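You operate a simulated robot arm through the tools that you are given. There is no shell and no other tool.

The job below is to be done with a simulated robot arm. You get a single attempt, and the scene is never put back.

Task
Tape bobbin D7 on the tape winder as the yellow card says.
Fine: colour and layers from the card; red knob back to 0, bobbin to the green tray, roll back on its post.

Only the result counts: the job must be done as asked and must still hold three seconds after the hand-in. Knocking over, shifting, dropping, spilling or breaking anything else fails it.

Robot
A 7-joint arm with a two-finger parallel gripper, fixed in place. Base frame: the origin is at the foot of the arm, x ahead of it, y to its left, z up; the work surface is at about z = 0.824. Units: m, rad, N and s.
With the tool pointing down near the work surface it reaches from about 0.38 to 0.8 m from the base axis. Its first joint turns from -2.496 to 2.496 rad. Payload 3 kg.
The tool frame sits at the grasp point between the pads (the TCP): z along the fingers, y along the line on which they close. The tips reach 0.03 m beyond it. The gripper opens to 0.11 m. The fingers are 0.02 m wide and 0.01 m thick; the gripper's body (0.048 by 0.112 m) begins 0.055 m behind the TCP.
Orientation is that of the tool frame in the base frame, as a unit quaternion [x, y, z, w]. With the fingers straight down and closing along the base's y, the tool's x points along the base's -x, its y along +y and its z along -z.

Tools
- The arm moves only by the tool jog_arm. Its argument "rows" is a list of rows, each an object of numbers (a shift or turn left out is 0, a gripper value left out holds the last): "grip": the opening, from 0 (shut) to 1 (fully open); "tx", "ty", "tz": the shift along the tool's x, y, z in m; "ax", "ay", "az": the turn, a rotation vector about the tool's x, y, z in rad. In form: [{"grip": .., "tx": .., "ty": .., "tz": .., "ax": .., "ay": .., "az": ..}, ...]. A call has 1 to 20 rows; each row shifts and turns the commanded pose from where the row before left it, along the tool's axes as they then stand. A row lasts 0.2 s, in which the tool goes at most 0.05 m and 0.15 rad; a call with a longer step from one row to the next is refused whole, and so is a gripper value outside its range. A pose out of reach is approached as far as the arm can. The call stops where the force on the tool passes 40 N (or 10 N more than at its start, if that is more) or the arm is blocked; 0.2 s more then pass. Each finger travels about 0.153 m/s and halts on what it meets, pressing with about 36 N; the grip force reading is that of the motor and also rises with nothing between the fingers. The clock runs only during rows and for 0.2 s after the last one: add rows that do not move to give the fingers time. It gives the time, the measured TCP pose, the force on the tool (base axes), the opening and the grip force at its end, in the units of the frame above (readings bear some noise), with the torque about the TCP (base axes, N m) and any sound that the robot's microphone picked up, and new pictures: "views" is both (left out), scene, wrist or none.
- Cameras (640 x 400 px; columns grow to the right, rows downward): "scene" is fixed at [0.3996, 0.502, 1.5818]; the picture's right is [-0.92, -0.40, 0.00], its down [-0.25, 0.58, -0.77] and it looks along [0.31, -0.71, -0.63] (base axes); focal length 355 px, centre (320, 200). "wrist" rides on the gripper at [0.072, 0.017, -0.103] in the tool frame; the picture's right is [-0.23, 0.97, 0.00], its down [-0.76, -0.18, -0.62] and it looks along [-0.61, -0.14, 0.78] (tool axes); focal length 222 px, centre (320, 200). There is no depth. A picture from a camera that has moved, and an enlarged one, comes with that camera's place and axes in the base frame and with its lens.
- move_column(by): slides the trunk up (or, below 0, down) by that many m; the arm rides with it, the base frame stays. It gives what a move gives, with no picture.
- zoom(camera, box): a new picture of the part [left, top, right, bottom] of that camera's present view, enlarged. It takes no simulated time.
- finish_job(): hands the job in; it is judged then, once.

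Nothing tells you positions but the pictures and the camera data. Unless the task says otherwise, let go and move clear before handing in.

The tools are called after "Request:" as a command line: name --argument value ..., lists and objects as JSON in quotes. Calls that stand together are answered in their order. jog_arm: Moves the arm, as the interface text tells. Its arguments: {"type":"object","properties":{"rows":{"type":"array"},"views":{"type":"string","enum":["both","scene","wrist","none"]}},"required":["rows"]} The other tools are called the same way: move_column (by) slides the trunk up or down; zoom (camera, box) takes an enlarged picture of a part of a camera's view; finish_job () hands the job in.

At the start:

```text
clock: 0.0
eef_pos: [0.2445, -0.4664, 1.1541]
tool_rot: [0.001, 1.0, 0.0, 0.0]
contact_force: [0.4, -0.1, -0.2]
torque: [0.02, 0.0, 0.03]
grip_width: 0.1103
finger_force: 0.0
trunk travel left (down, up): [-0.425, 0.065]
```

scene: 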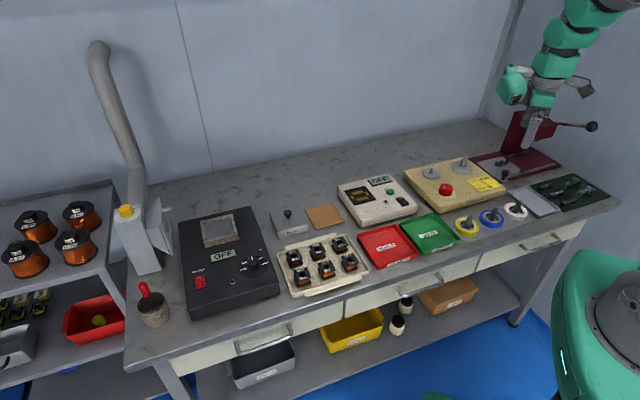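
wrist: 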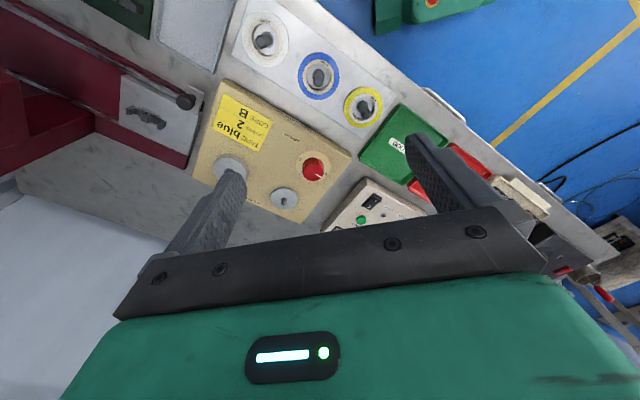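

I see a workbench with a tape winder (beige box with two spindles, a red knob and a yellow card), tape rolls on posts, red and green trays, and a tray of six bobbins. I'll zoom in to read the labels before I move anything.

Request:
zoom --camera "scene" --box '[390, 140, 550, 240]'

Request:
zoom --camera "scene" --box '[270, 220, 380, 300]'

Request:
zoom --camera "wrist" --box '[180, 60, 400, 220]'

Request:
zoom --camera "scene" --box '[330, 160, 470, 260]'

```text
4.00 times, centred on (470, 190) of scene
camera zoom: at [0.3996, 0.502, 1.5818], right [-0.92, -0.4, 0.0], down [-0.25, 0.58, -0.77], along [0.31, -0.71, -0.63], focal length 1420 px, centre (-280, 240)
```

zoom: 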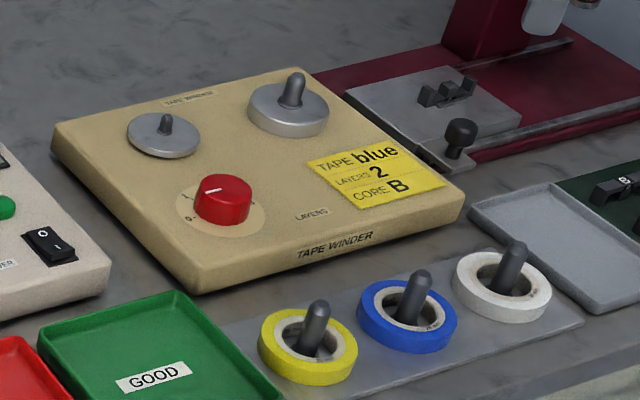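

```text
5.00 times, centred on (325, 260) of scene
camera zoom: at [0.3996, 0.502, 1.5818], right [-0.92, -0.4, 0.0], down [-0.25, 0.58, -0.77], along [0.31, -0.71, -0.63], focal length 1775 px, centre (295, -100)
```

zoom: 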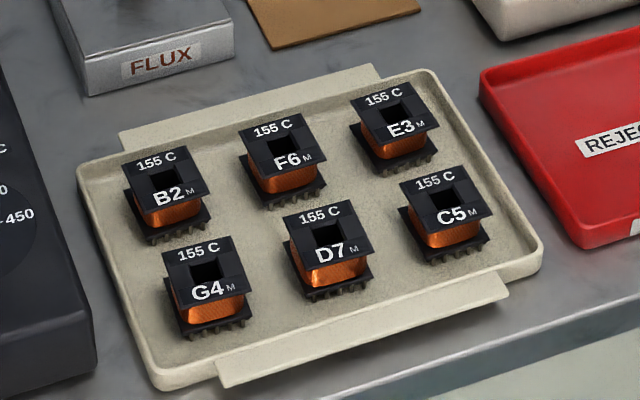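

```text
2.50 times, centred on (290, 140) of wrist
camera zoom: at [0.1734, -0.4484, 1.2568], right [0.23, 0.97, 0.0], down [0.76, -0.18, 0.62], along [0.61, -0.14, -0.78], focal length 555 px, centre (395, 350)
```

zoom: 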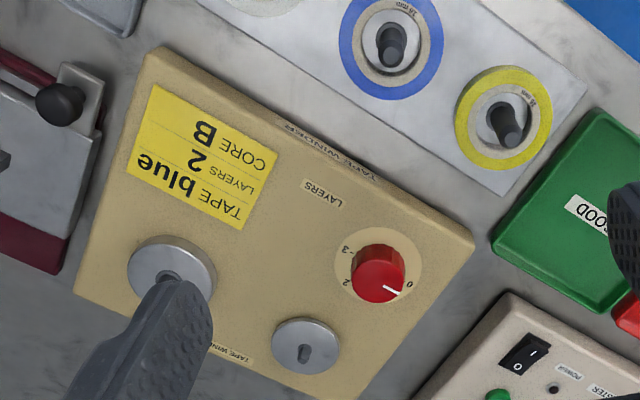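

```text
4.00 times, centred on (400, 210) of scene
camera zoom: at [0.3996, 0.502, 1.5818], right [-0.92, -0.4, 0.0], down [-0.25, 0.58, -0.77], along [0.31, -0.71, -0.63], focal length 1420 px, centre (0, 160)
```

zoom: 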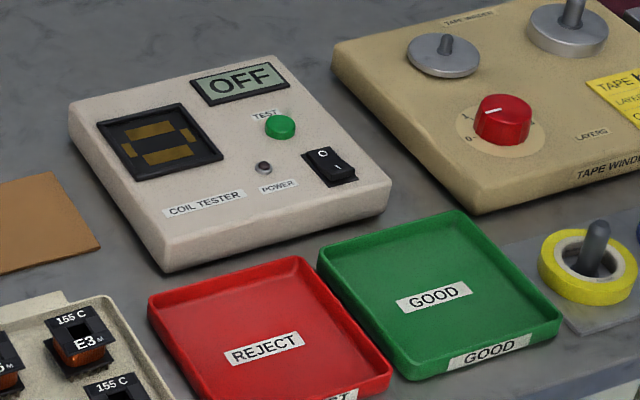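

The card reads TAPE blue, LAYERS 2, CORE B. D7 is the front-middle bobbin in the cream tray, and the blue roll is on the middle of the three posts. Next I'll turn the wrist to line up with the bench, which is about 45° off the base, and get a closer view of the winder.

Request:
jog_arm --rows '[{"az": 0.15}, {"az": 0.15}, {"az": 0.15}, {"az": 0.15}, {"az": 0.15}]' --views "both"

```text
clock: 1.2
eef_pos: [0.2442, -0.4655, 1.1523]
tool_rot: [0.368, 0.93, 0.0, 0.0]
contact_force: [0.0, -0.4, 0.0]
torque: [0.0, 0.01, 0.0]
grip_width: 0.1102
finger_force: 0.0
trunk travel left (down, up): [-0.425, 0.065]
camera wrist: at [0.2043, -0.4035, 1.2572], right [0.83, 0.56, 0.0], down [0.44, -0.65, 0.62], along [0.35, -0.52, -0.78], focal length 222 px, centre (320, 200)
```

scene: 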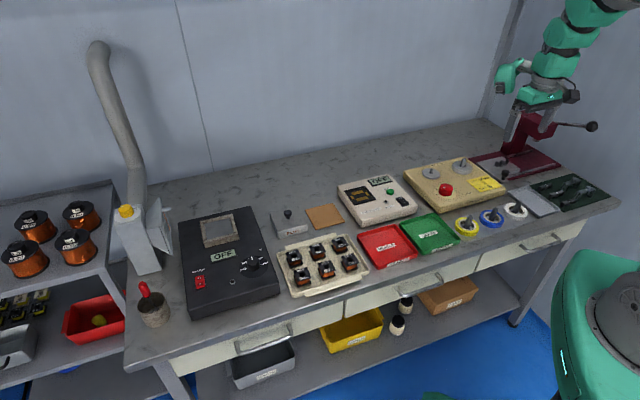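
wrist: 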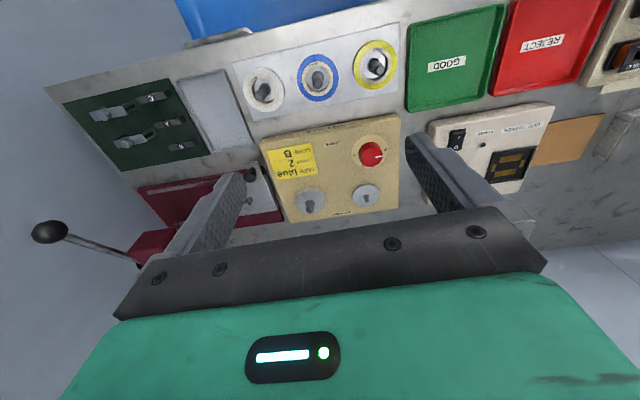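

Request:
zoom --camera "wrist" --box '[240, 100, 430, 220]'

Request:
zoom --camera "wrist" --box '[230, 20, 420, 140]'

```text
3.33 times, centred on (335, 160) of wrist
camera zoom: at [0.2043, -0.4035, 1.2572], right [0.83, 0.56, 0.0], down [0.44, -0.65, 0.62], along [0.35, -0.52, -0.78], focal length 740 px, centre (270, 333)
```

zoom: 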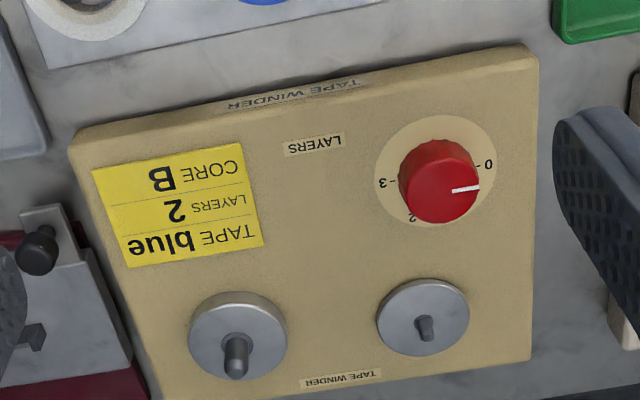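

```text
3.33 times, centred on (325, 80) of wrist
camera zoom: at [0.2043, -0.4035, 1.2572], right [0.83, 0.56, 0.0], down [0.44, -0.65, 0.62], along [0.35, -0.52, -0.78], focal length 740 px, centre (303, 600)
```

zoom: 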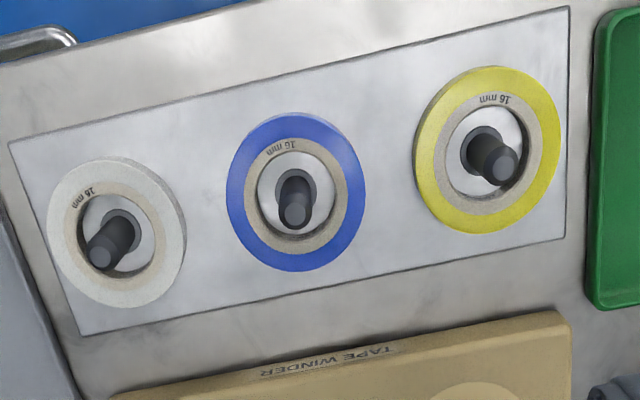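

The winder's left spindle is small and bobbin-sized, and the right one has a thicker post for the roll. The knob pointer sits at 0. I'll move over the bobbin tray now and locate D7 up close.

Request:
jog_arm --rows '[{"ty": 0.0445, "tz": 0.008}, {"ty": 0.0445, "tz": 0.008}, {"ty": 0.0445, "tz": 0.008}, {"ty": 0.0445, "tz": 0.008}, {"ty": 0.0445, "tz": 0.008}, {"ty": 0.0445, "tz": 0.008}, {"ty": 0.0445, "tz": 0.008}, {"ty": 0.0445, "tz": 0.008}, {"ty": 0.0445, "tz": 0.008}, {"ty": 0.0445, "tz": 0.008}, {"ty": 0.0445, "tz": 0.008}, {"ty": 0.0445, "tz": 0.008}, {}]' --views "both"

```text
clock: 4.0
eef_pos: [0.6107, -0.072, 1.0552]
tool_rot: [0.366, 0.931, 0.0, 0.0]
contact_force: [0.5, -0.3, -1.0]
torque: [-0.01, 0.01, 0.02]
grip_width: 0.1101
finger_force: 0.1
trunk travel left (down, up): [-0.425, 0.065]
camera wrist: at [0.5706, -0.011, 1.1597], right [0.83, 0.56, 0.0], down [0.44, -0.65, 0.62], along [0.35, -0.52, -0.78], focal length 222 px, centre (320, 200)
```

scene: 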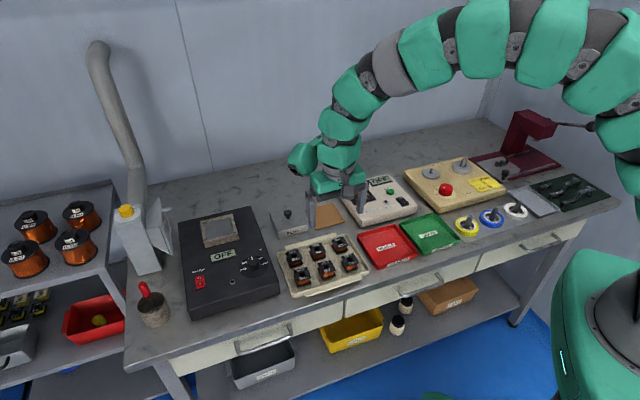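
wrist: 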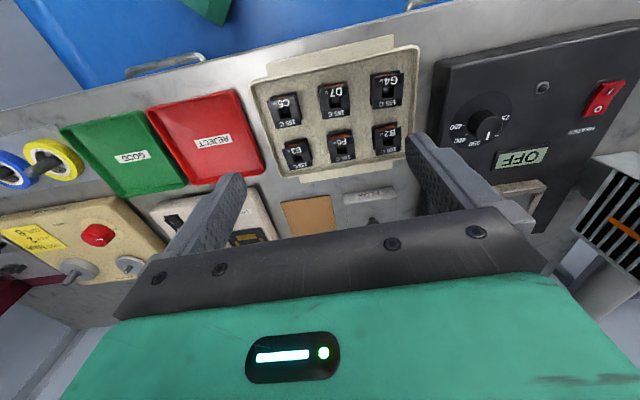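

Request:
zoom --camera "wrist" --box '[250, 40, 430, 200]'

```text
2.50 times, centred on (340, 120) of wrist
camera zoom: at [0.5706, -0.011, 1.1597], right [0.83, 0.56, 0.0], down [0.44, -0.65, 0.62], along [0.35, -0.52, -0.78], focal length 555 px, centre (270, 400)
```

zoom: 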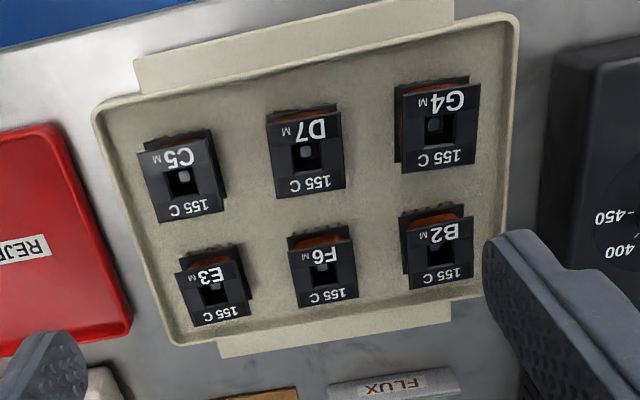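

D7's top flange is about 38 mm square, with its top near z≈0.853 and its centre at about (0.629, -0.066). I'll narrow the gripper, line up with the bobbin's edges, and come down to a hover for a better fix.

Request:
jog_arm --rows '[{"grip": 0.55, "tx": -0.0046, "ty": 0.0085, "tz": 0.03}, {"tx": -0.0047, "ty": 0.0084, "tz": 0.03}, {"tz": 0.03}, {"tz": 0.015, "az": 0.08}, {}, {}]' --views "both"

Request:
zoom --camera "wrist" --box '[240, 40, 400, 200]'

```text
clock: 5.4
eef_pos: [0.6265, -0.067, 0.9517]
tool_rot: [0.403, 0.915, -0.001, -0.001]
contact_force: [0.2, -0.2, -1.3]
torque: [-0.03, -0.01, 0.0]
grip_width: 0.0605
finger_force: 0.1
trunk travel left (down, up): [-0.425, 0.065]
camera wrist: at [0.5909, -0.0018, 1.0553], right [0.87, 0.49, 0.0], down [0.38, -0.68, 0.62], along [0.31, -0.54, -0.78], focal length 222 px, centre (320, 200)
```

scene: 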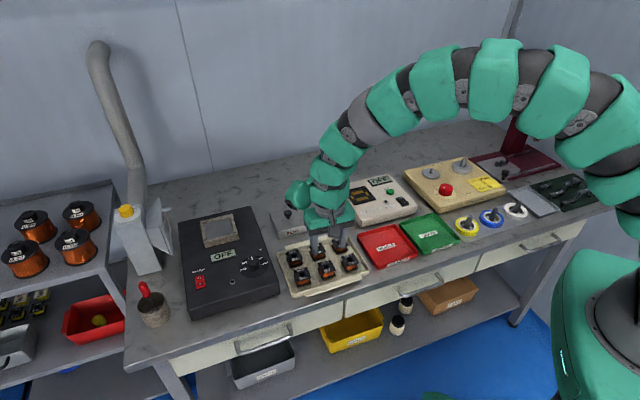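
wrist: 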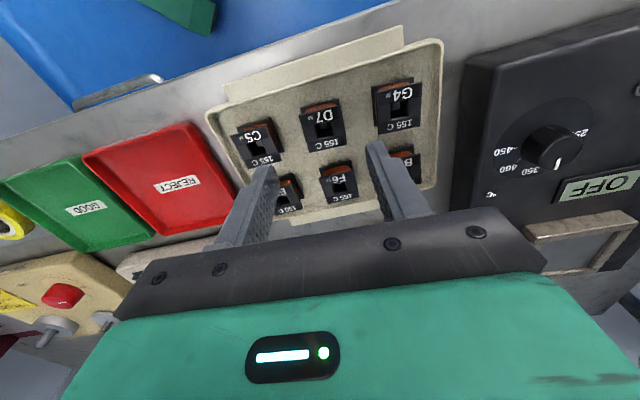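

```text
2.50 times, centred on (320, 120) of wrist
camera zoom: at [0.5909, -0.0018, 1.0553], right [0.87, 0.49, 0.0], down [0.38, -0.68, 0.62], along [0.31, -0.54, -0.78], focal length 555 px, centre (320, 400)
```

zoom: 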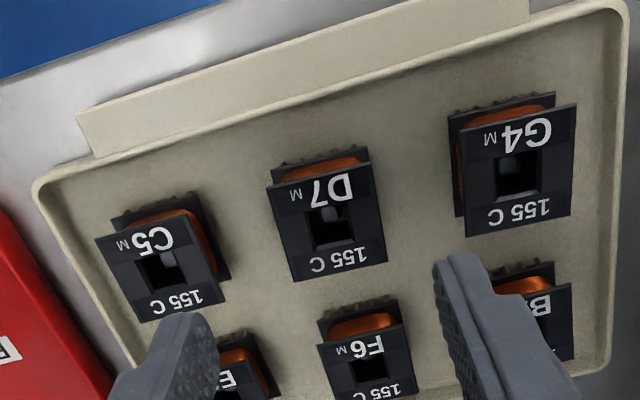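

D7 is square to the gripper, about 3 mm off in each direction. I'll correct that and come down around its flange with a 55 mm opening, which leaves around 9 mm to the neighbours.

Request:
jog_arm --rows '[{"grip": 0.5, "tx": -0.0031, "ty": 0.0031}, {"tz": 0.02}, {"tz": 0.02}, {"tz": 0.02}, {"tz": 0.015}, {}]' --views "both"

Request:
zoom --camera "wrist" --box '[240, 60, 400, 220]'

Request:
zoom --camera "scene" --box '[270, 200, 380, 300]'

```text
clock: 6.8
eef_pos: [0.63, -0.0681, 0.8764]
tool_rot: [0.402, 0.915, -0.001, 0.001]
contact_force: [0.2, -0.1, -0.2]
torque: [-0.02, 0.0, -0.01]
grip_width: 0.0549
finger_force: 0.1
trunk travel left (down, up): [-0.425, 0.065]
camera wrist: at [0.5957, -0.0039, 0.9811], right [0.87, 0.49, 0.0], down [0.38, -0.68, 0.62], along [0.31, -0.54, -0.78], focal length 222 px, centre (320, 200)
```

scene: 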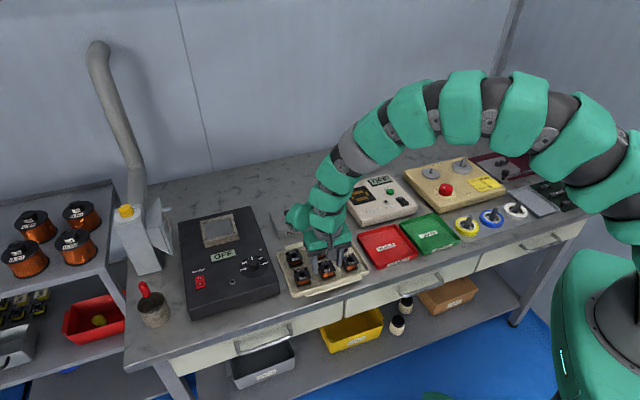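
wrist: 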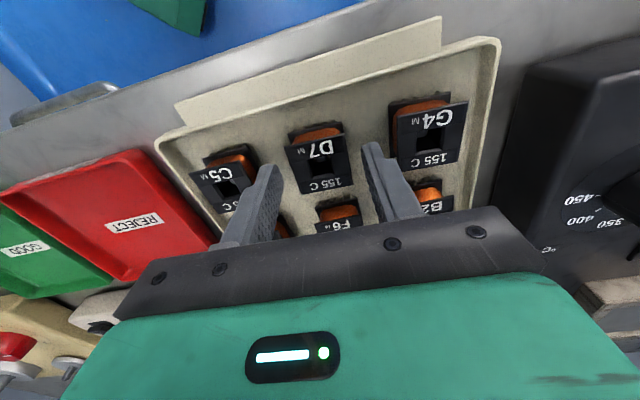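

```text
2.50 times, centred on (320, 140) of wrist
camera zoom: at [0.5957, -0.0039, 0.9811], right [0.87, 0.49, 0.0], down [0.38, -0.68, 0.62], along [0.31, -0.54, -0.78], focal length 555 px, centre (320, 350)
```

zoom: 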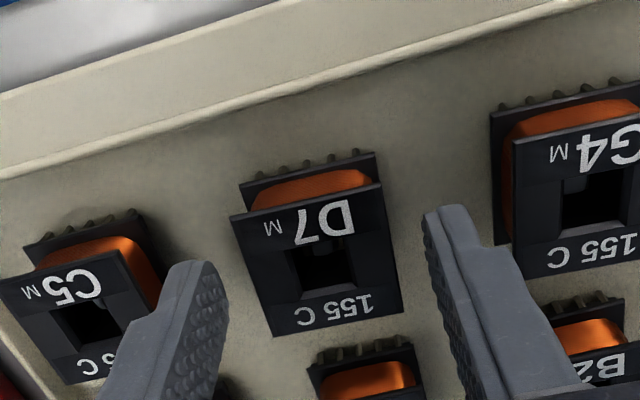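

```text
4.00 times, centred on (325, 250) of scene
camera zoom: at [0.3996, 0.502, 1.5818], right [-0.92, -0.4, 0.0], down [-0.25, 0.58, -0.77], along [0.31, -0.71, -0.63], focal length 1420 px, centre (300, 0)
```

zoom: 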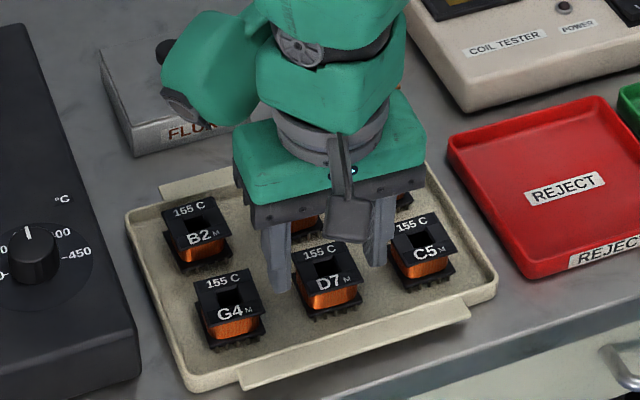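

The fingers straddle D7 cleanly and line up with it. I'll lower a little more and close on the flanges.

Request:
jog_arm --rows '[{"tx": 0.002, "tz": 0.011}, {}, {"grip": 0.2}, {"grip": 0.2}, {"grip": 0.2}]' --views "both"

Request:
zoom --camera "wrist" --box '[240, 60, 400, 220]'

Request:
zoom --camera "scene" --box '[270, 200, 380, 300]'

```text
clock: 8.0
eef_pos: [0.6291, -0.0664, 0.8665]
tool_rot: [0.402, 0.915, 0.0, 0.0]
contact_force: [0.4, 0.2, 0.7]
torque: [0.0, -0.02, -0.02]
grip_width: 0.0372
finger_force: 36.4
trunk travel left (down, up): [-0.425, 0.065]
camera wrist: at [0.5944, -0.0015, 0.9701], right [0.87, 0.49, 0.0], down [0.38, -0.68, 0.62], along [0.31, -0.54, -0.78], focal length 222 px, centre (320, 200)
```

scene: 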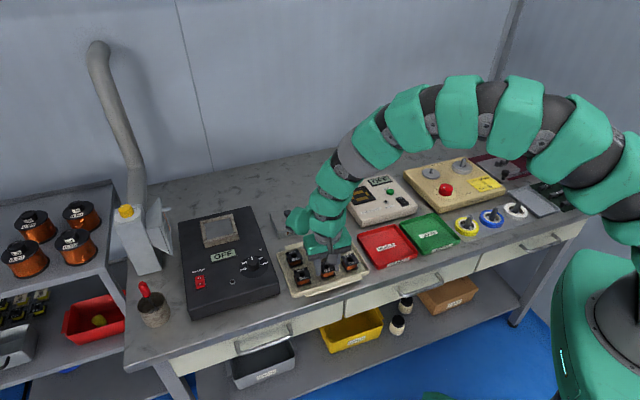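
wrist: 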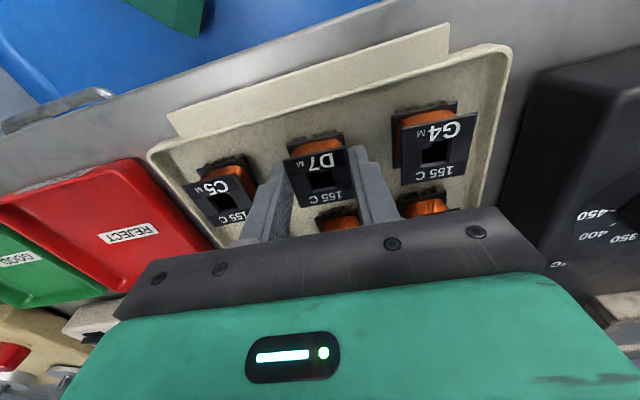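

```text
2.50 times, centred on (320, 140) of wrist
camera zoom: at [0.5944, -0.0015, 0.9701], right [0.87, 0.49, 0.0], down [0.38, -0.68, 0.62], along [0.31, -0.54, -0.78], focal length 555 px, centre (320, 350)
```

zoom: 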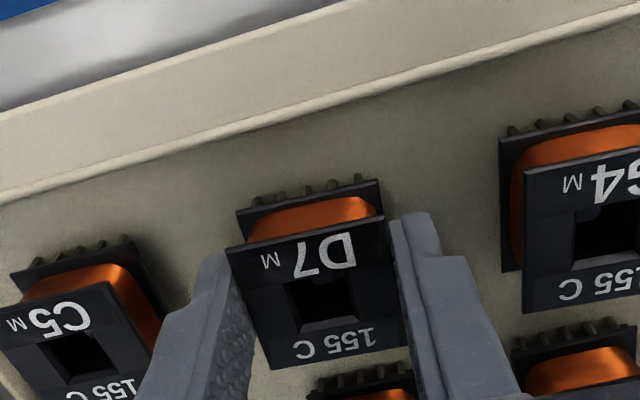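

```text
4.00 times, centred on (325, 250) of scene
camera zoom: at [0.3996, 0.502, 1.5818], right [-0.92, -0.4, 0.0], down [-0.25, 0.58, -0.77], along [0.31, -0.71, -0.63], focal length 1420 px, centre (300, 0)
```

zoom: 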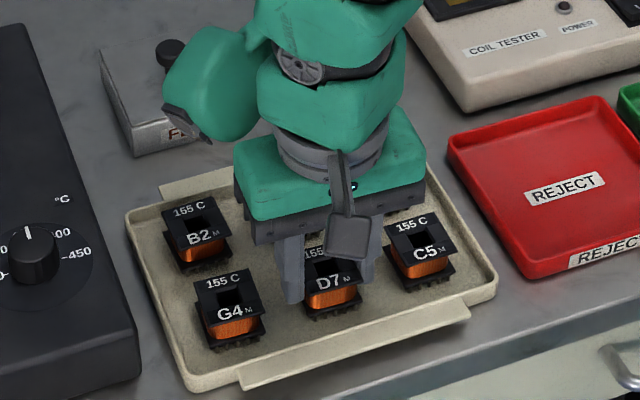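

D7 is gripped at 37 mm and centred on the tool axis. I'll lift it straight up and check the grip.

Request:
jog_arm --rows '[{"tz": -0.01}, {"tz": -0.02}, {"tz": -0.03}, {"tz": -0.04}, {"tz": -0.04}, {"tz": -0.03}, {}]' --views "both"

Request:
zoom --camera "wrist" --box '[240, 60, 400, 220]'

Request:
zoom --camera "scene" --box '[260, 170, 400, 300]'

```text
clock: 9.6
eef_pos: [0.6306, -0.0672, 1.0381]
tool_rot: [0.403, 0.915, 0.0, 0.0]
contact_force: [0.1, -0.2, -0.5]
torque: [0.01, -0.03, -0.01]
grip_width: 0.0373
finger_force: 35.5
trunk travel left (down, up): [-0.425, 0.065]
camera wrist: at [0.5948, -0.002, 1.1417], right [0.87, 0.49, 0.0], down [0.38, -0.68, 0.62], along [0.31, -0.54, -0.78], focal length 222 px, centre (320, 200)
```

scene: 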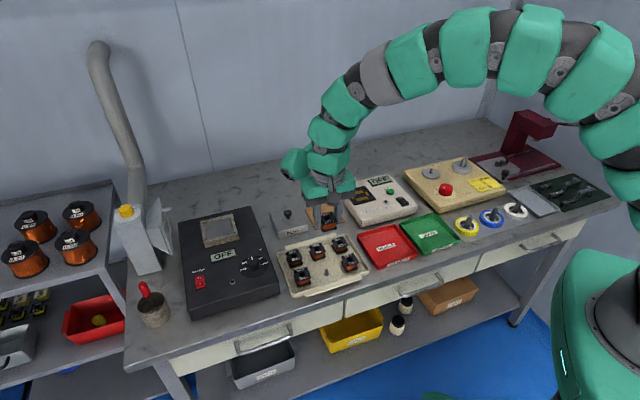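
wrist: 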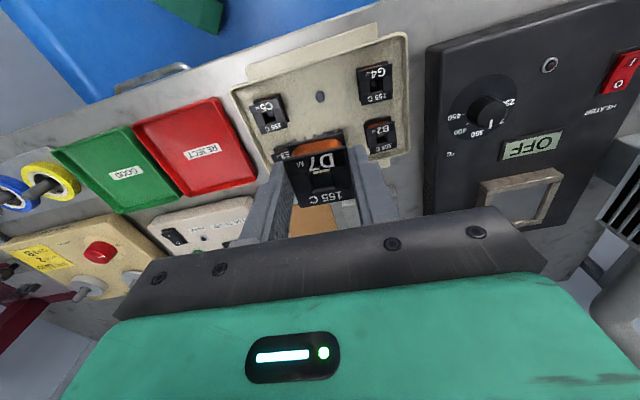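

```text
2.50 times, centred on (320, 140) of wrist
camera zoom: at [0.5948, -0.002, 1.1417], right [0.87, 0.49, 0.0], down [0.38, -0.68, 0.62], along [0.31, -0.54, -0.78], focal length 555 px, centre (320, 350)
```

zoom: 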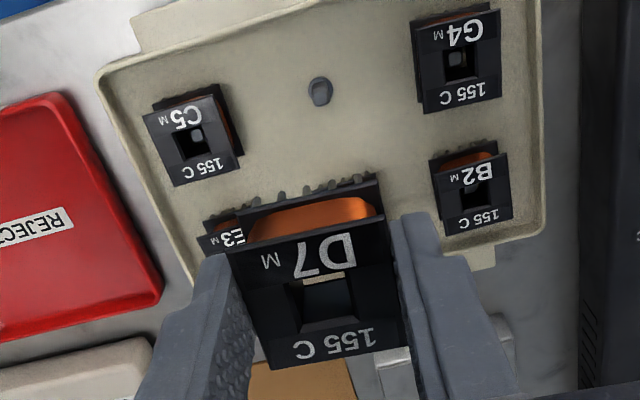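

```text
3.08 times, centred on (330, 235) of scene
camera zoom: at [0.3996, 0.502, 1.5818], right [-0.92, -0.4, 0.0], down [-0.25, 0.58, -0.77], along [0.31, -0.71, -0.63], focal length 1092 px, centre (289, 92)
```

zoom: 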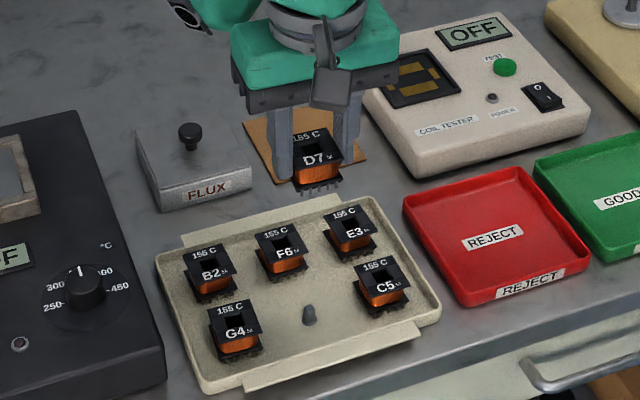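

D7 came off its tray peg cleanly, and the other five bobbins haven't moved. I'll carry it high over to the winder and look at the left spindle.

Request:
jog_arm --rows '[{"tx": -0.0192, "ty": -0.0348, "tz": -0.001}, {"tx": -0.0192, "ty": -0.0348, "tz": -0.001}, {"tx": -0.0192, "ty": -0.0348, "tz": -0.001}, {"tx": -0.0192, "ty": -0.0348, "tz": -0.001}, {"tx": -0.0192, "ty": -0.0348, "tz": -0.001}, {"tx": -0.0192, "ty": -0.0348, "tz": -0.001}, {"tx": -0.0192, "ty": -0.0348, "tz": -0.001}, {"tx": -0.0192, "ty": -0.0348, "tz": -0.001}, {"tx": -0.0192, "ty": -0.0348, "tz": -0.001}, {"tx": -0.0192, "ty": -0.0348, "tz": -0.001}, {"tx": -0.0192, "ty": -0.0348, "tz": -0.001}, {"tx": -0.0192, "ty": -0.0348, "tz": -0.001}, {"tx": -0.0192, "ty": -0.0348, "tz": -0.001}, {"tx": -0.0192, "ty": -0.0348, "tz": -0.001}, {}]' --views "both"

Request:
zoom --camera "wrist" --box '[210, 40, 450, 190]'

```text
clock: 12.8
eef_pos: [0.4523, -0.596, 1.0489]
tool_rot: [0.402, 0.916, 0.0, -0.001]
contact_force: [-0.3, 0.1, -1.0]
torque: [0.05, -0.01, -0.01]
grip_width: 0.0374
finger_force: 36.1
trunk travel left (down, up): [-0.425, 0.065]
camera wrist: at [0.4168, -0.5305, 1.1539], right [0.87, 0.49, 0.0], down [0.38, -0.68, 0.62], along [0.3, -0.54, -0.78], focal length 222 px, centre (320, 200)
```

scene: 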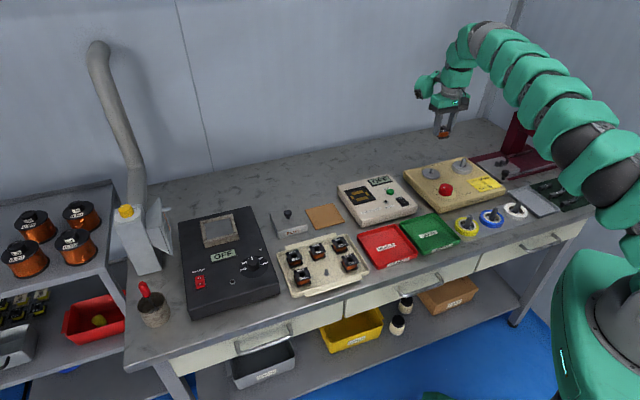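
wrist: 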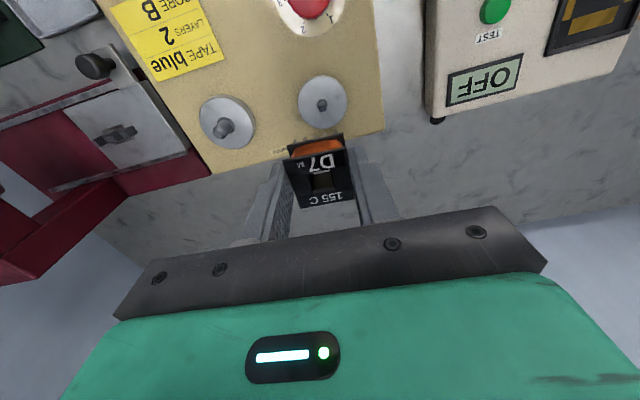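

```text
2.67 times, centred on (330, 115) of wrist
camera zoom: at [0.4168, -0.5305, 1.1539], right [0.87, 0.49, 0.0], down [0.38, -0.68, 0.62], along [0.3, -0.54, -0.78], focal length 592 px, centre (293, 427)
```

zoom: 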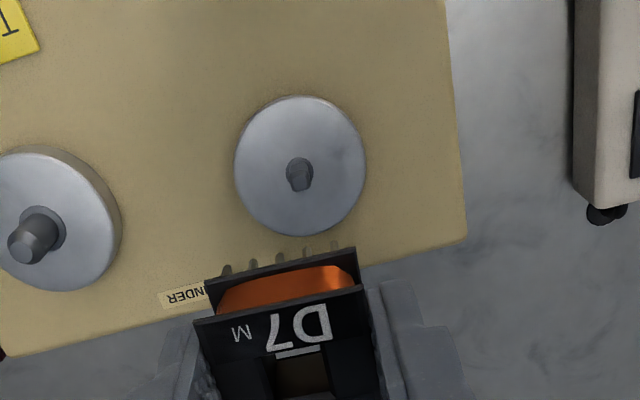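

D7 is hovering over the left spindle disc. I put the spindle at about (0.456, -0.596) with the disc top near z≈0.864. I'll correct by about 4 mm and come down partway to check.

Request:
jog_arm --rows '[{"tx": -0.003, "ty": 0.0026}, {"tz": 0.03}, {"tz": 0.03}, {"tz": 0.01}, {}]' --views "both"

Request:
zoom --camera "wrist" --box '[240, 70, 400, 190]'

Request:
zoom --camera "scene" --box '[390, 110, 500, 210]'

```text
clock: 14.0
eef_pos: [0.4554, -0.5943, 0.9791]
tool_rot: [0.403, 0.915, -0.001, 0.0]
contact_force: [0.1, 0.2, -0.6]
torque: [-0.02, -0.01, -0.03]
grip_width: 0.0373
finger_force: 36.1
trunk travel left (down, up): [-0.425, 0.065]
camera wrist: at [0.4199, -0.5296, 1.0839], right [0.87, 0.49, 0.0], down [0.38, -0.68, 0.62], along [0.31, -0.54, -0.78], focal length 222 px, centre (320, 200)
```

scene: 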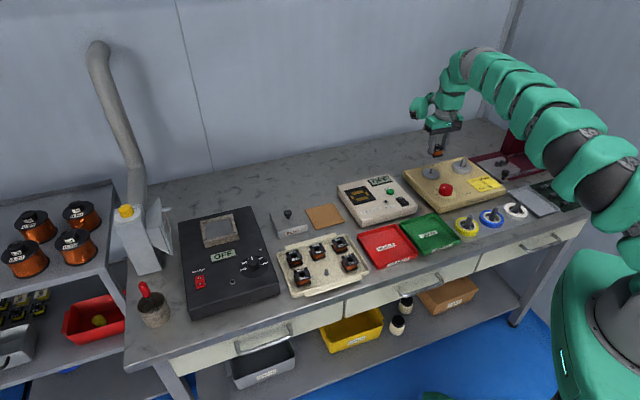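
wrist: 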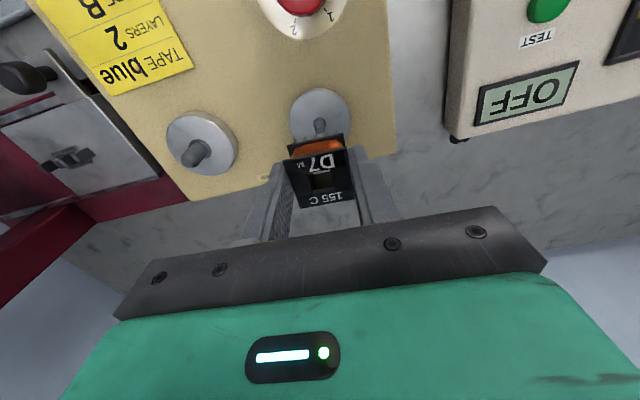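

```text
3.33 times, centred on (320, 130) of wrist
camera zoom: at [0.4199, -0.5296, 1.0839], right [0.87, 0.49, 0.0], down [0.38, -0.68, 0.62], along [0.31, -0.54, -0.78], focal length 740 px, centre (320, 433)
```

zoom: 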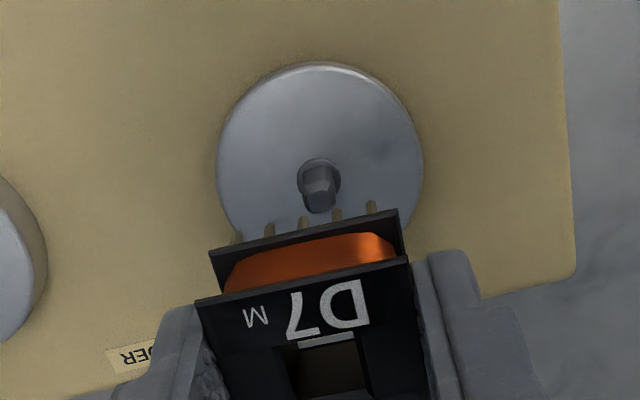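

```text
4.00 times, centred on (445, 160) of scene
camera zoom: at [0.3996, 0.502, 1.5818], right [-0.92, -0.4, 0.0], down [-0.25, 0.58, -0.77], along [0.31, -0.71, -0.63], focal length 1420 px, centre (-180, 360)
```

zoom: 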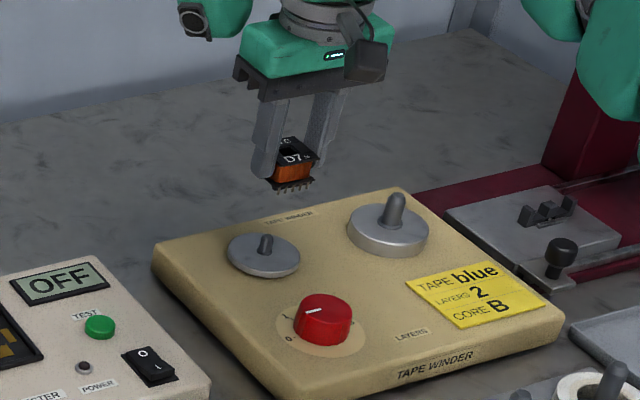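

The spindle post lies on the tool axis within about 1 mm, and the tip reads near z≈0.888. I'll lower the bobbin over the post in small steps and watch the force.

Request:
jog_arm --rows '[{"tz": 0.015}, {"tz": 0.015}, {"tz": 0.01}, {"tz": 0.005}, {"tz": 0.005}, {"tz": 0.005}, {}]' --views "both"

Request:
zoom --camera "wrist" --box '[240, 70, 400, 190]'

Request:
zoom --camera "scene" --box '[400, 130, 480, 200]'

```text
clock: 15.6
eef_pos: [0.4561, -0.5953, 0.9246]
tool_rot: [0.403, 0.915, 0.0, 0.0]
contact_force: [0.1, -0.7, -0.6]
torque: [0.0, -0.06, 0.03]
grip_width: 0.0372
finger_force: 35.7
trunk travel left (down, up): [-0.425, 0.065]
camera wrist: at [0.4213, -0.53, 1.0285], right [0.87, 0.49, 0.0], down [0.38, -0.68, 0.62], along [0.31, -0.54, -0.78], focal length 222 px, centre (320, 200)
```

scene: 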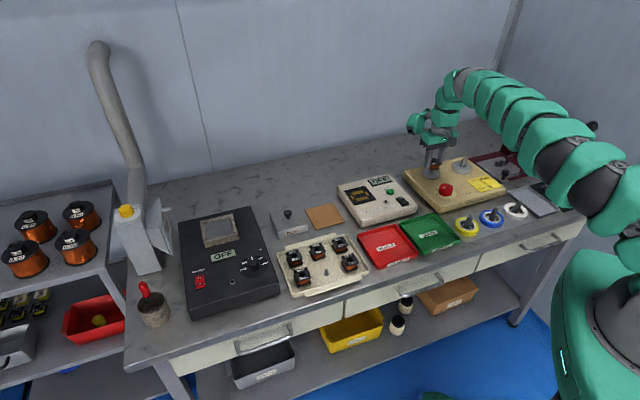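
wrist: 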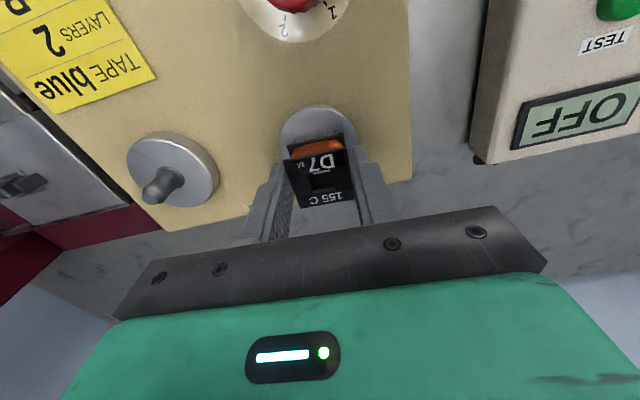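

```text
3.33 times, centred on (320, 130) of wrist
camera zoom: at [0.4213, -0.53, 1.0285], right [0.87, 0.49, 0.0], down [0.38, -0.68, 0.62], along [0.31, -0.54, -0.78], focal length 740 px, centre (320, 433)
```

zoom: 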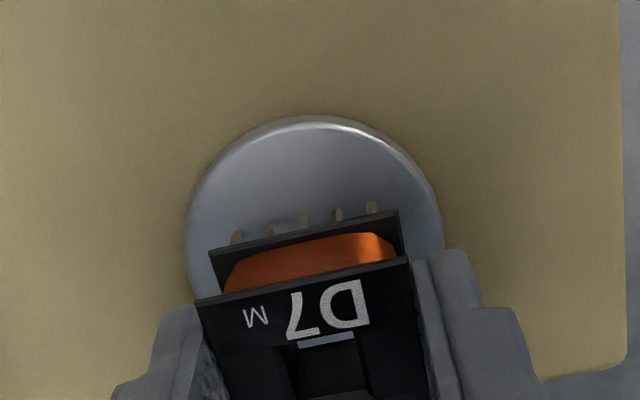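

```text
5.71 times, centred on (440, 165) of scene
camera zoom: at [0.3996, 0.502, 1.5818], right [-0.92, -0.4, 0.0], down [-0.25, 0.58, -0.77], along [0.31, -0.71, -0.63], focal length 2028 px, centre (-366, 400)
```

zoom: 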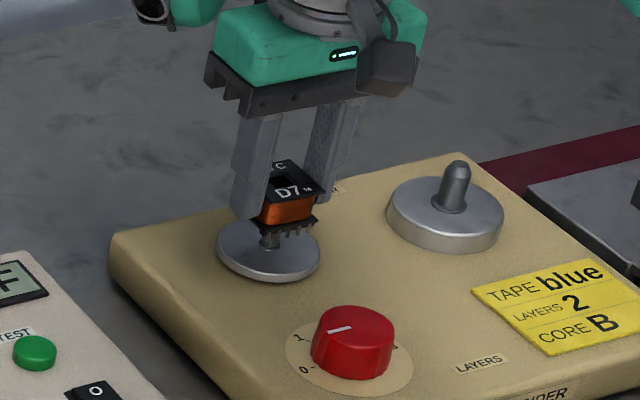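

The post is entering the bobbin's hole without contact force. I'll keep lowering toward the disc.

Request:
jog_arm --rows '[{"tz": 0.004}, {"tz": 0.004}, {"tz": 0.004}, {"tz": 0.003}, {}]' --views "wrist"

Request:
zoom --camera "scene" --box '[400, 130, 480, 200]'

```text
clock: 16.8
eef_pos: [0.4561, -0.5943, 0.9091]
tool_rot: [0.402, 0.916, 0.0, 0.0]
contact_force: [0.9, -0.2, 0.0]
torque: [-0.03, -0.02, -0.01]
grip_width: 0.0372
finger_force: 36.0
trunk travel left (down, up): [-0.425, 0.065]
camera wrist: at [0.421, -0.53, 1.0138], right [0.87, 0.49, 0.0], down [0.38, -0.68, 0.62], along [0.31, -0.54, -0.78], focal length 222 px, centre (320, 200)
```

wrist: 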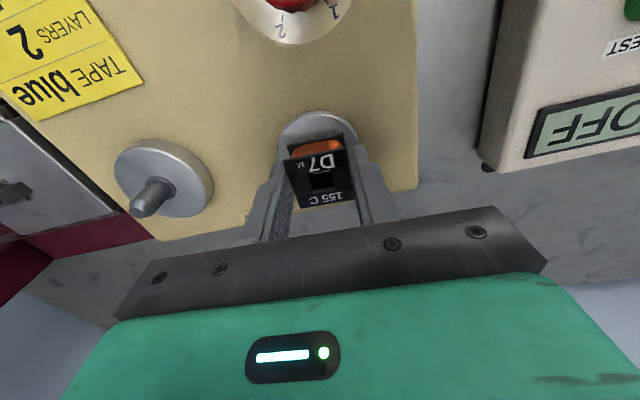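

```text
5.71 times, centred on (440, 165) of scene
camera zoom: at [0.3996, 0.502, 1.5818], right [-0.92, -0.4, 0.0], down [-0.25, 0.58, -0.77], along [0.31, -0.71, -0.63], focal length 2028 px, centre (-366, 400)
```

zoom: 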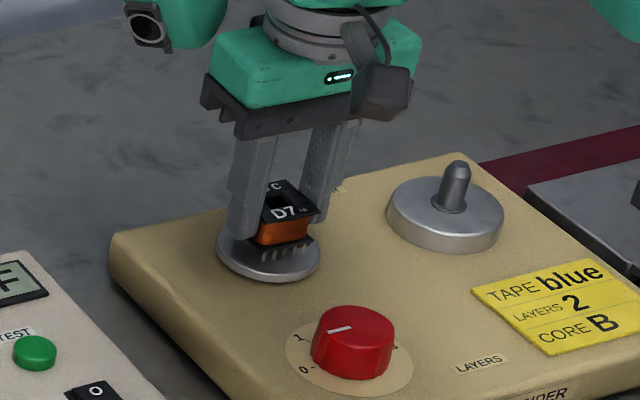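

No contact yet, and the bobbin's pins are just above the disc. I'll step down by small amounts until I feel it seat.

Request:
jog_arm --rows '[{"tz": 0.002}, {"tz": 0.002}, {}]' --views "none"

Request:
zoom --camera "scene" --box '[400, 130, 480, 200]'

```text
clock: 17.6
eef_pos: [0.4559, -0.5941, 0.9071]
tool_rot: [0.403, 0.915, 0.001, 0.001]
contact_force: [-0.9, -0.7, 8.7]
torque: [0.02, 0.09, -0.04]
grip_width: 0.0374
finger_force: 36.6
trunk travel left (down, up): [-0.425, 0.065]
```

```text
5.71 times, centred on (440, 165) of scene
camera zoom: at [0.3996, 0.502, 1.5818], right [-0.92, -0.4, 0.0], down [-0.25, 0.58, -0.77], along [0.31, -0.71, -0.63], focal length 2028 px, centre (-366, 400)
```

zoom: 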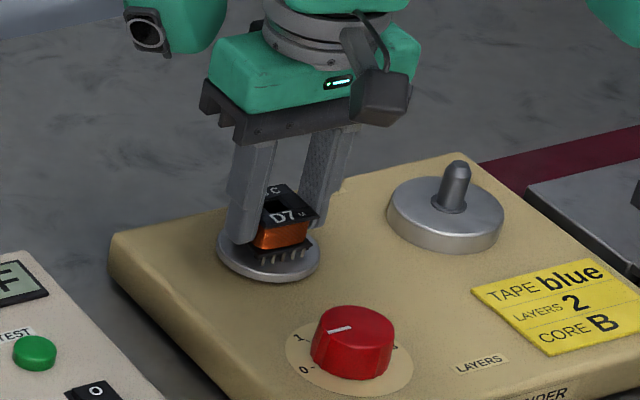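

An 8.7 N reaction at this height means D7 is seated on the disc. I'll release it and rise clear.

Request:
jog_arm --rows '[{"tz": -0.001}, {"grip": 0.5}, {"grip": 0.5}, {"grip": 0.5}, {"tz": -0.01}, {"tz": -0.03}, {"tz": -0.04}, {"tz": -0.04}, {}]' --views "both"

Request:
zoom --camera "scene" --box '[400, 130, 480, 200]'

Request:
zoom --camera "wrist" --box '[200, 0, 440, 180]'

```text
clock: 19.6
eef_pos: [0.4552, -0.593, 1.0281]
tool_rot: [0.402, 0.916, 0.0, 0.0]
contact_force: [0.1, -0.2, -0.2]
torque: [-0.03, 0.04, 0.01]
grip_width: 0.055
finger_force: 0.0
trunk travel left (down, up): [-0.425, 0.065]
camera wrist: at [0.4205, -0.5287, 1.1317], right [0.87, 0.49, 0.0], down [0.38, -0.68, 0.62], along [0.31, -0.54, -0.78], focal length 222 px, centre (320, 200)
```

scene: 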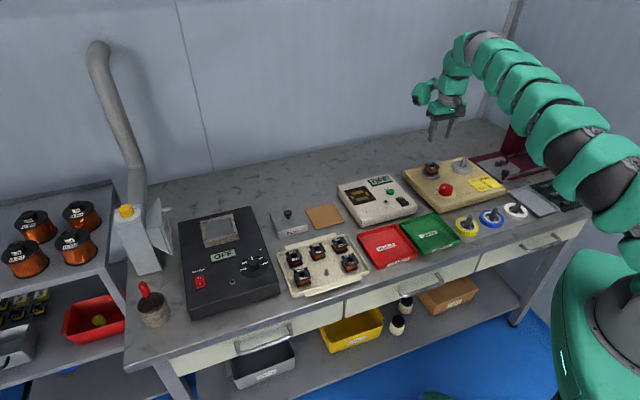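
wrist: 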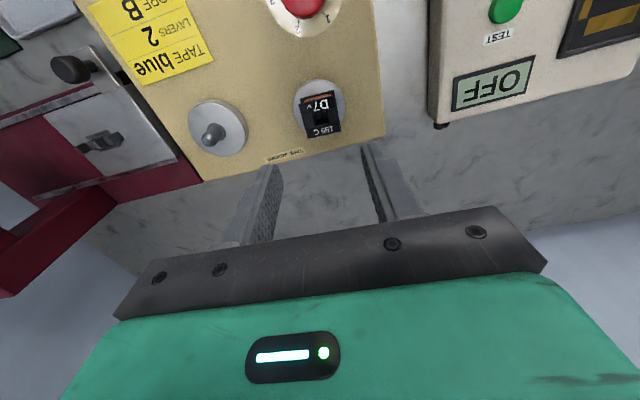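

```text
5.71 times, centred on (440, 165) of scene
camera zoom: at [0.3996, 0.502, 1.5818], right [-0.92, -0.4, 0.0], down [-0.25, 0.58, -0.77], along [0.31, -0.71, -0.63], focal length 2028 px, centre (-366, 400)
```

zoom: 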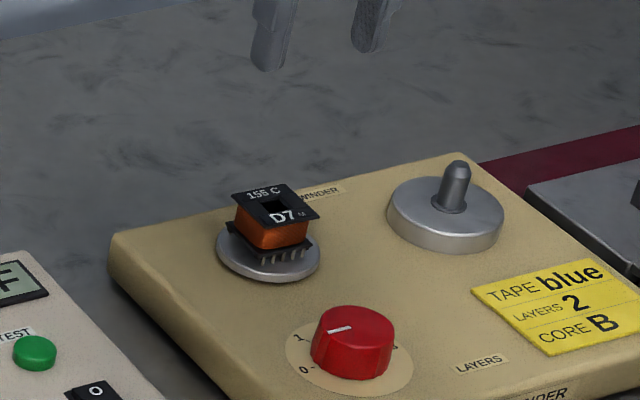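

```text
2.22 times, centred on (320, 90) of wrist
camera zoom: at [0.4205, -0.5287, 1.1317], right [0.87, 0.49, 0.0], down [0.38, -0.68, 0.62], along [0.31, -0.54, -0.78], focal length 494 px, centre (320, 444)
```

zoom: 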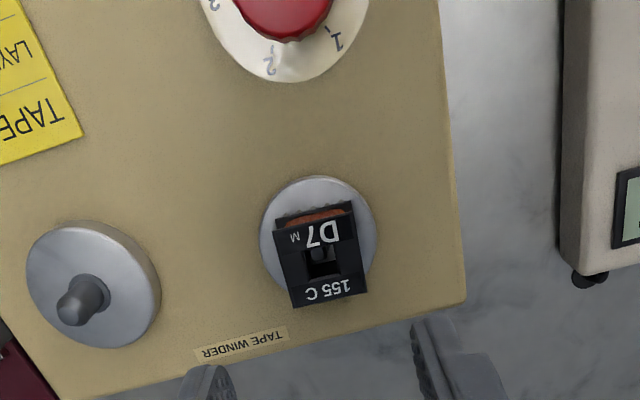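

D7 sits on the left spindle with the post showing in its hole. Next is the blue roll on its bench post at about (0.24, -0.465). I'll hover over it and turn the wrist 90° so the fingers close front-to-back, clear of the neighbouring rolls.

Request:
jog_arm --rows '[{"tx": 0.0399, "ty": -0.0119}, {"tx": 0.0399, "ty": -0.0119}, {"tx": 0.0399, "ty": -0.0119}, {"tx": 0.0399, "ty": -0.0119}, {"tx": 0.0399, "ty": -0.0119}, {"tx": 0.0399, "ty": -0.0118}, {"az": 0.1427}, {"az": 0.1427}, {"az": 0.1427}, {"az": 0.1427}, {"az": 0.1427}, {"az": 0.1427}, {"az": 0.1427}, {"az": 0.1427}, {"az": 0.1427}, {"az": 0.1427}, {"az": 0.1427, "grip": 0.9}, {"grip": 0.9}, {}]' --views "both"

Request:
zoom --camera "wrist" --box '[200, 20, 440, 200]'

```text
clock: 23.6
eef_pos: [0.2417, -0.4665, 1.0276]
tool_rot: [0.932, 0.362, 0.001, 0.0]
contact_force: [-0.7, -0.3, -0.4]
torque: [-0.02, 0.0, 0.0]
grip_width: 0.0991
finger_force: 0.1
trunk travel left (down, up): [-0.425, 0.065]
camera wrist: at [0.3072, -0.4302, 1.1316], right [0.49, -0.87, 0.0], down [-0.68, -0.38, 0.62], along [-0.54, -0.31, -0.78], focal length 222 px, centre (320, 200)
```

scene: 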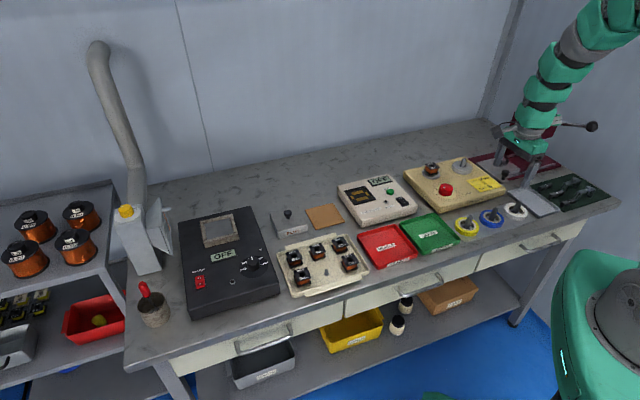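
wrist: 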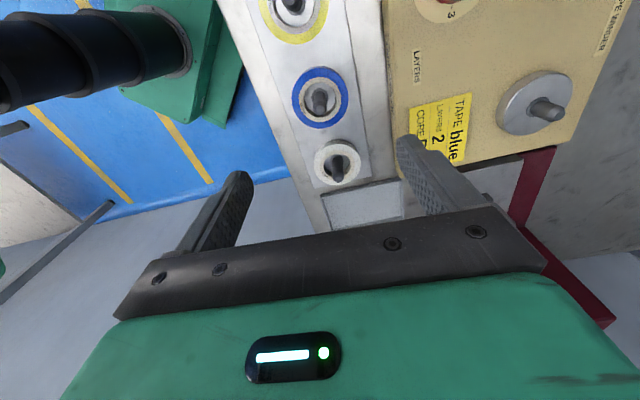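

```text
2.22 times, centred on (320, 110) of wrist
camera zoom: at [0.3072, -0.4302, 1.1316], right [0.49, -0.87, 0.0], down [-0.68, -0.38, 0.62], along [-0.54, -0.31, -0.78], focal length 494 px, centre (320, 400)
```

zoom: 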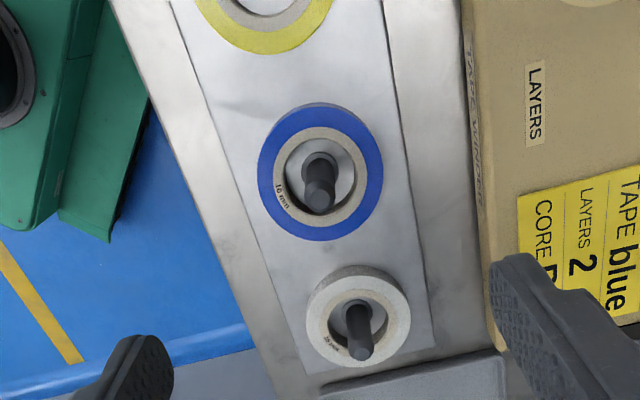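

The blue roll is on the tool axis within about 2 mm, with an outer diameter near 69 mm. I'll open to 88 mm and lower the fingers around it.

Request:
jog_arm --rows '[{"grip": 0.82, "tx": 0.002, "tz": 0.03}, {"tz": 0.04}, {"tz": 0.04}, {"tz": 0.03}, {"tz": 0.01}, {}]' --views "both"

Request:
zoom --camera "wrist" --box '[200, 40, 440, 220]'

Request:
zoom --camera "scene" --box '[440, 170, 540, 250]'

```text
clock: 25.0
eef_pos: [0.2409, -0.4642, 0.8754]
tool_rot: [0.932, 0.363, 0.0, 0.0]
contact_force: [0.6, -0.4, 0.1]
torque: [0.0, -0.01, -0.01]
grip_width: 0.0902
finger_force: 0.0
trunk travel left (down, up): [-0.425, 0.065]
camera wrist: at [0.3086, -0.428, 0.9799], right [0.49, -0.87, 0.0], down [-0.68, -0.38, 0.62], along [-0.54, -0.31, -0.78], focal length 222 px, centre (320, 200)
```

scene: 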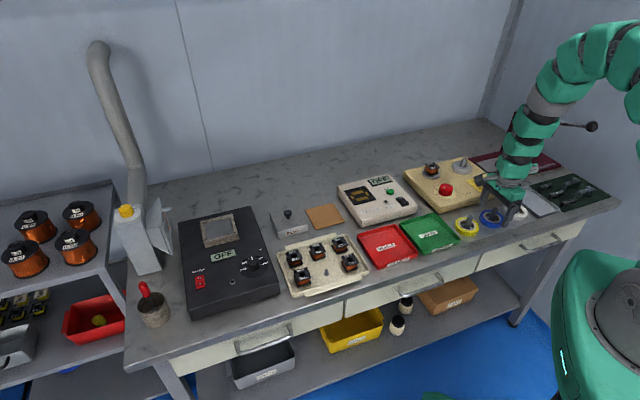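
wrist: 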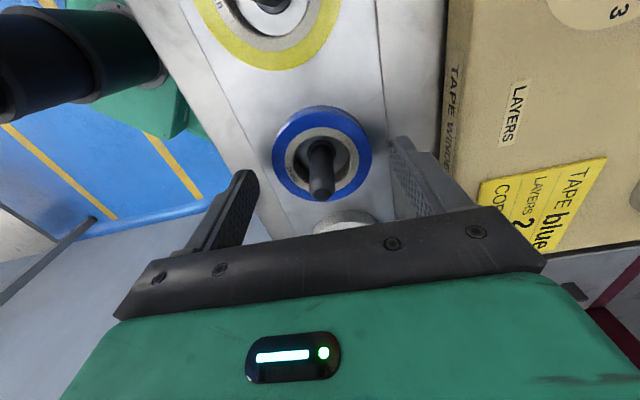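

```text
2.22 times, centred on (320, 130) of wrist
camera zoom: at [0.3086, -0.428, 0.9799], right [0.49, -0.87, 0.0], down [-0.68, -0.38, 0.62], along [-0.54, -0.31, -0.78], focal length 494 px, centre (320, 356)
```

zoom: 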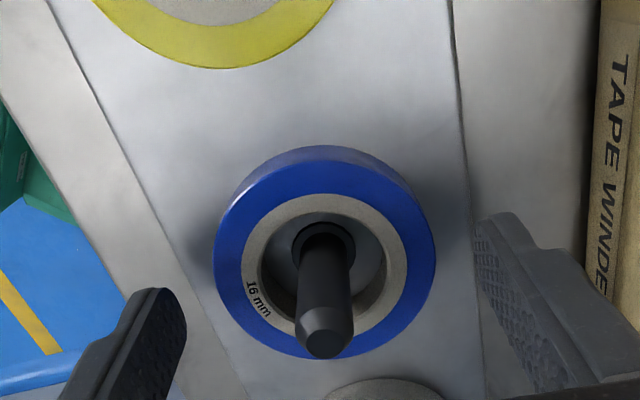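

```text
5.00 times, centred on (490, 210) of scene
camera zoom: at [0.3996, 0.502, 1.5818], right [-0.92, -0.4, 0.0], down [-0.25, 0.58, -0.77], along [0.31, -0.71, -0.63], focal length 1775 px, centre (-530, 150)
```

zoom: 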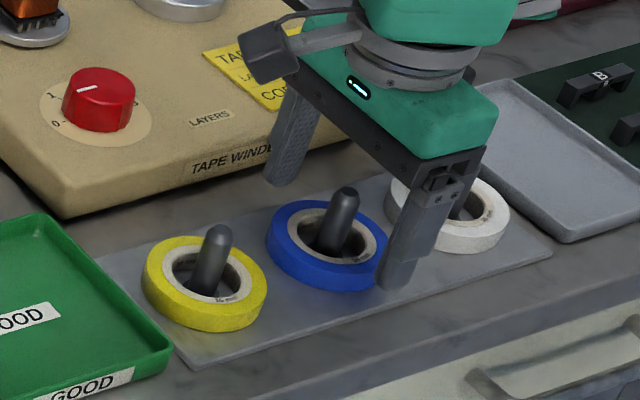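

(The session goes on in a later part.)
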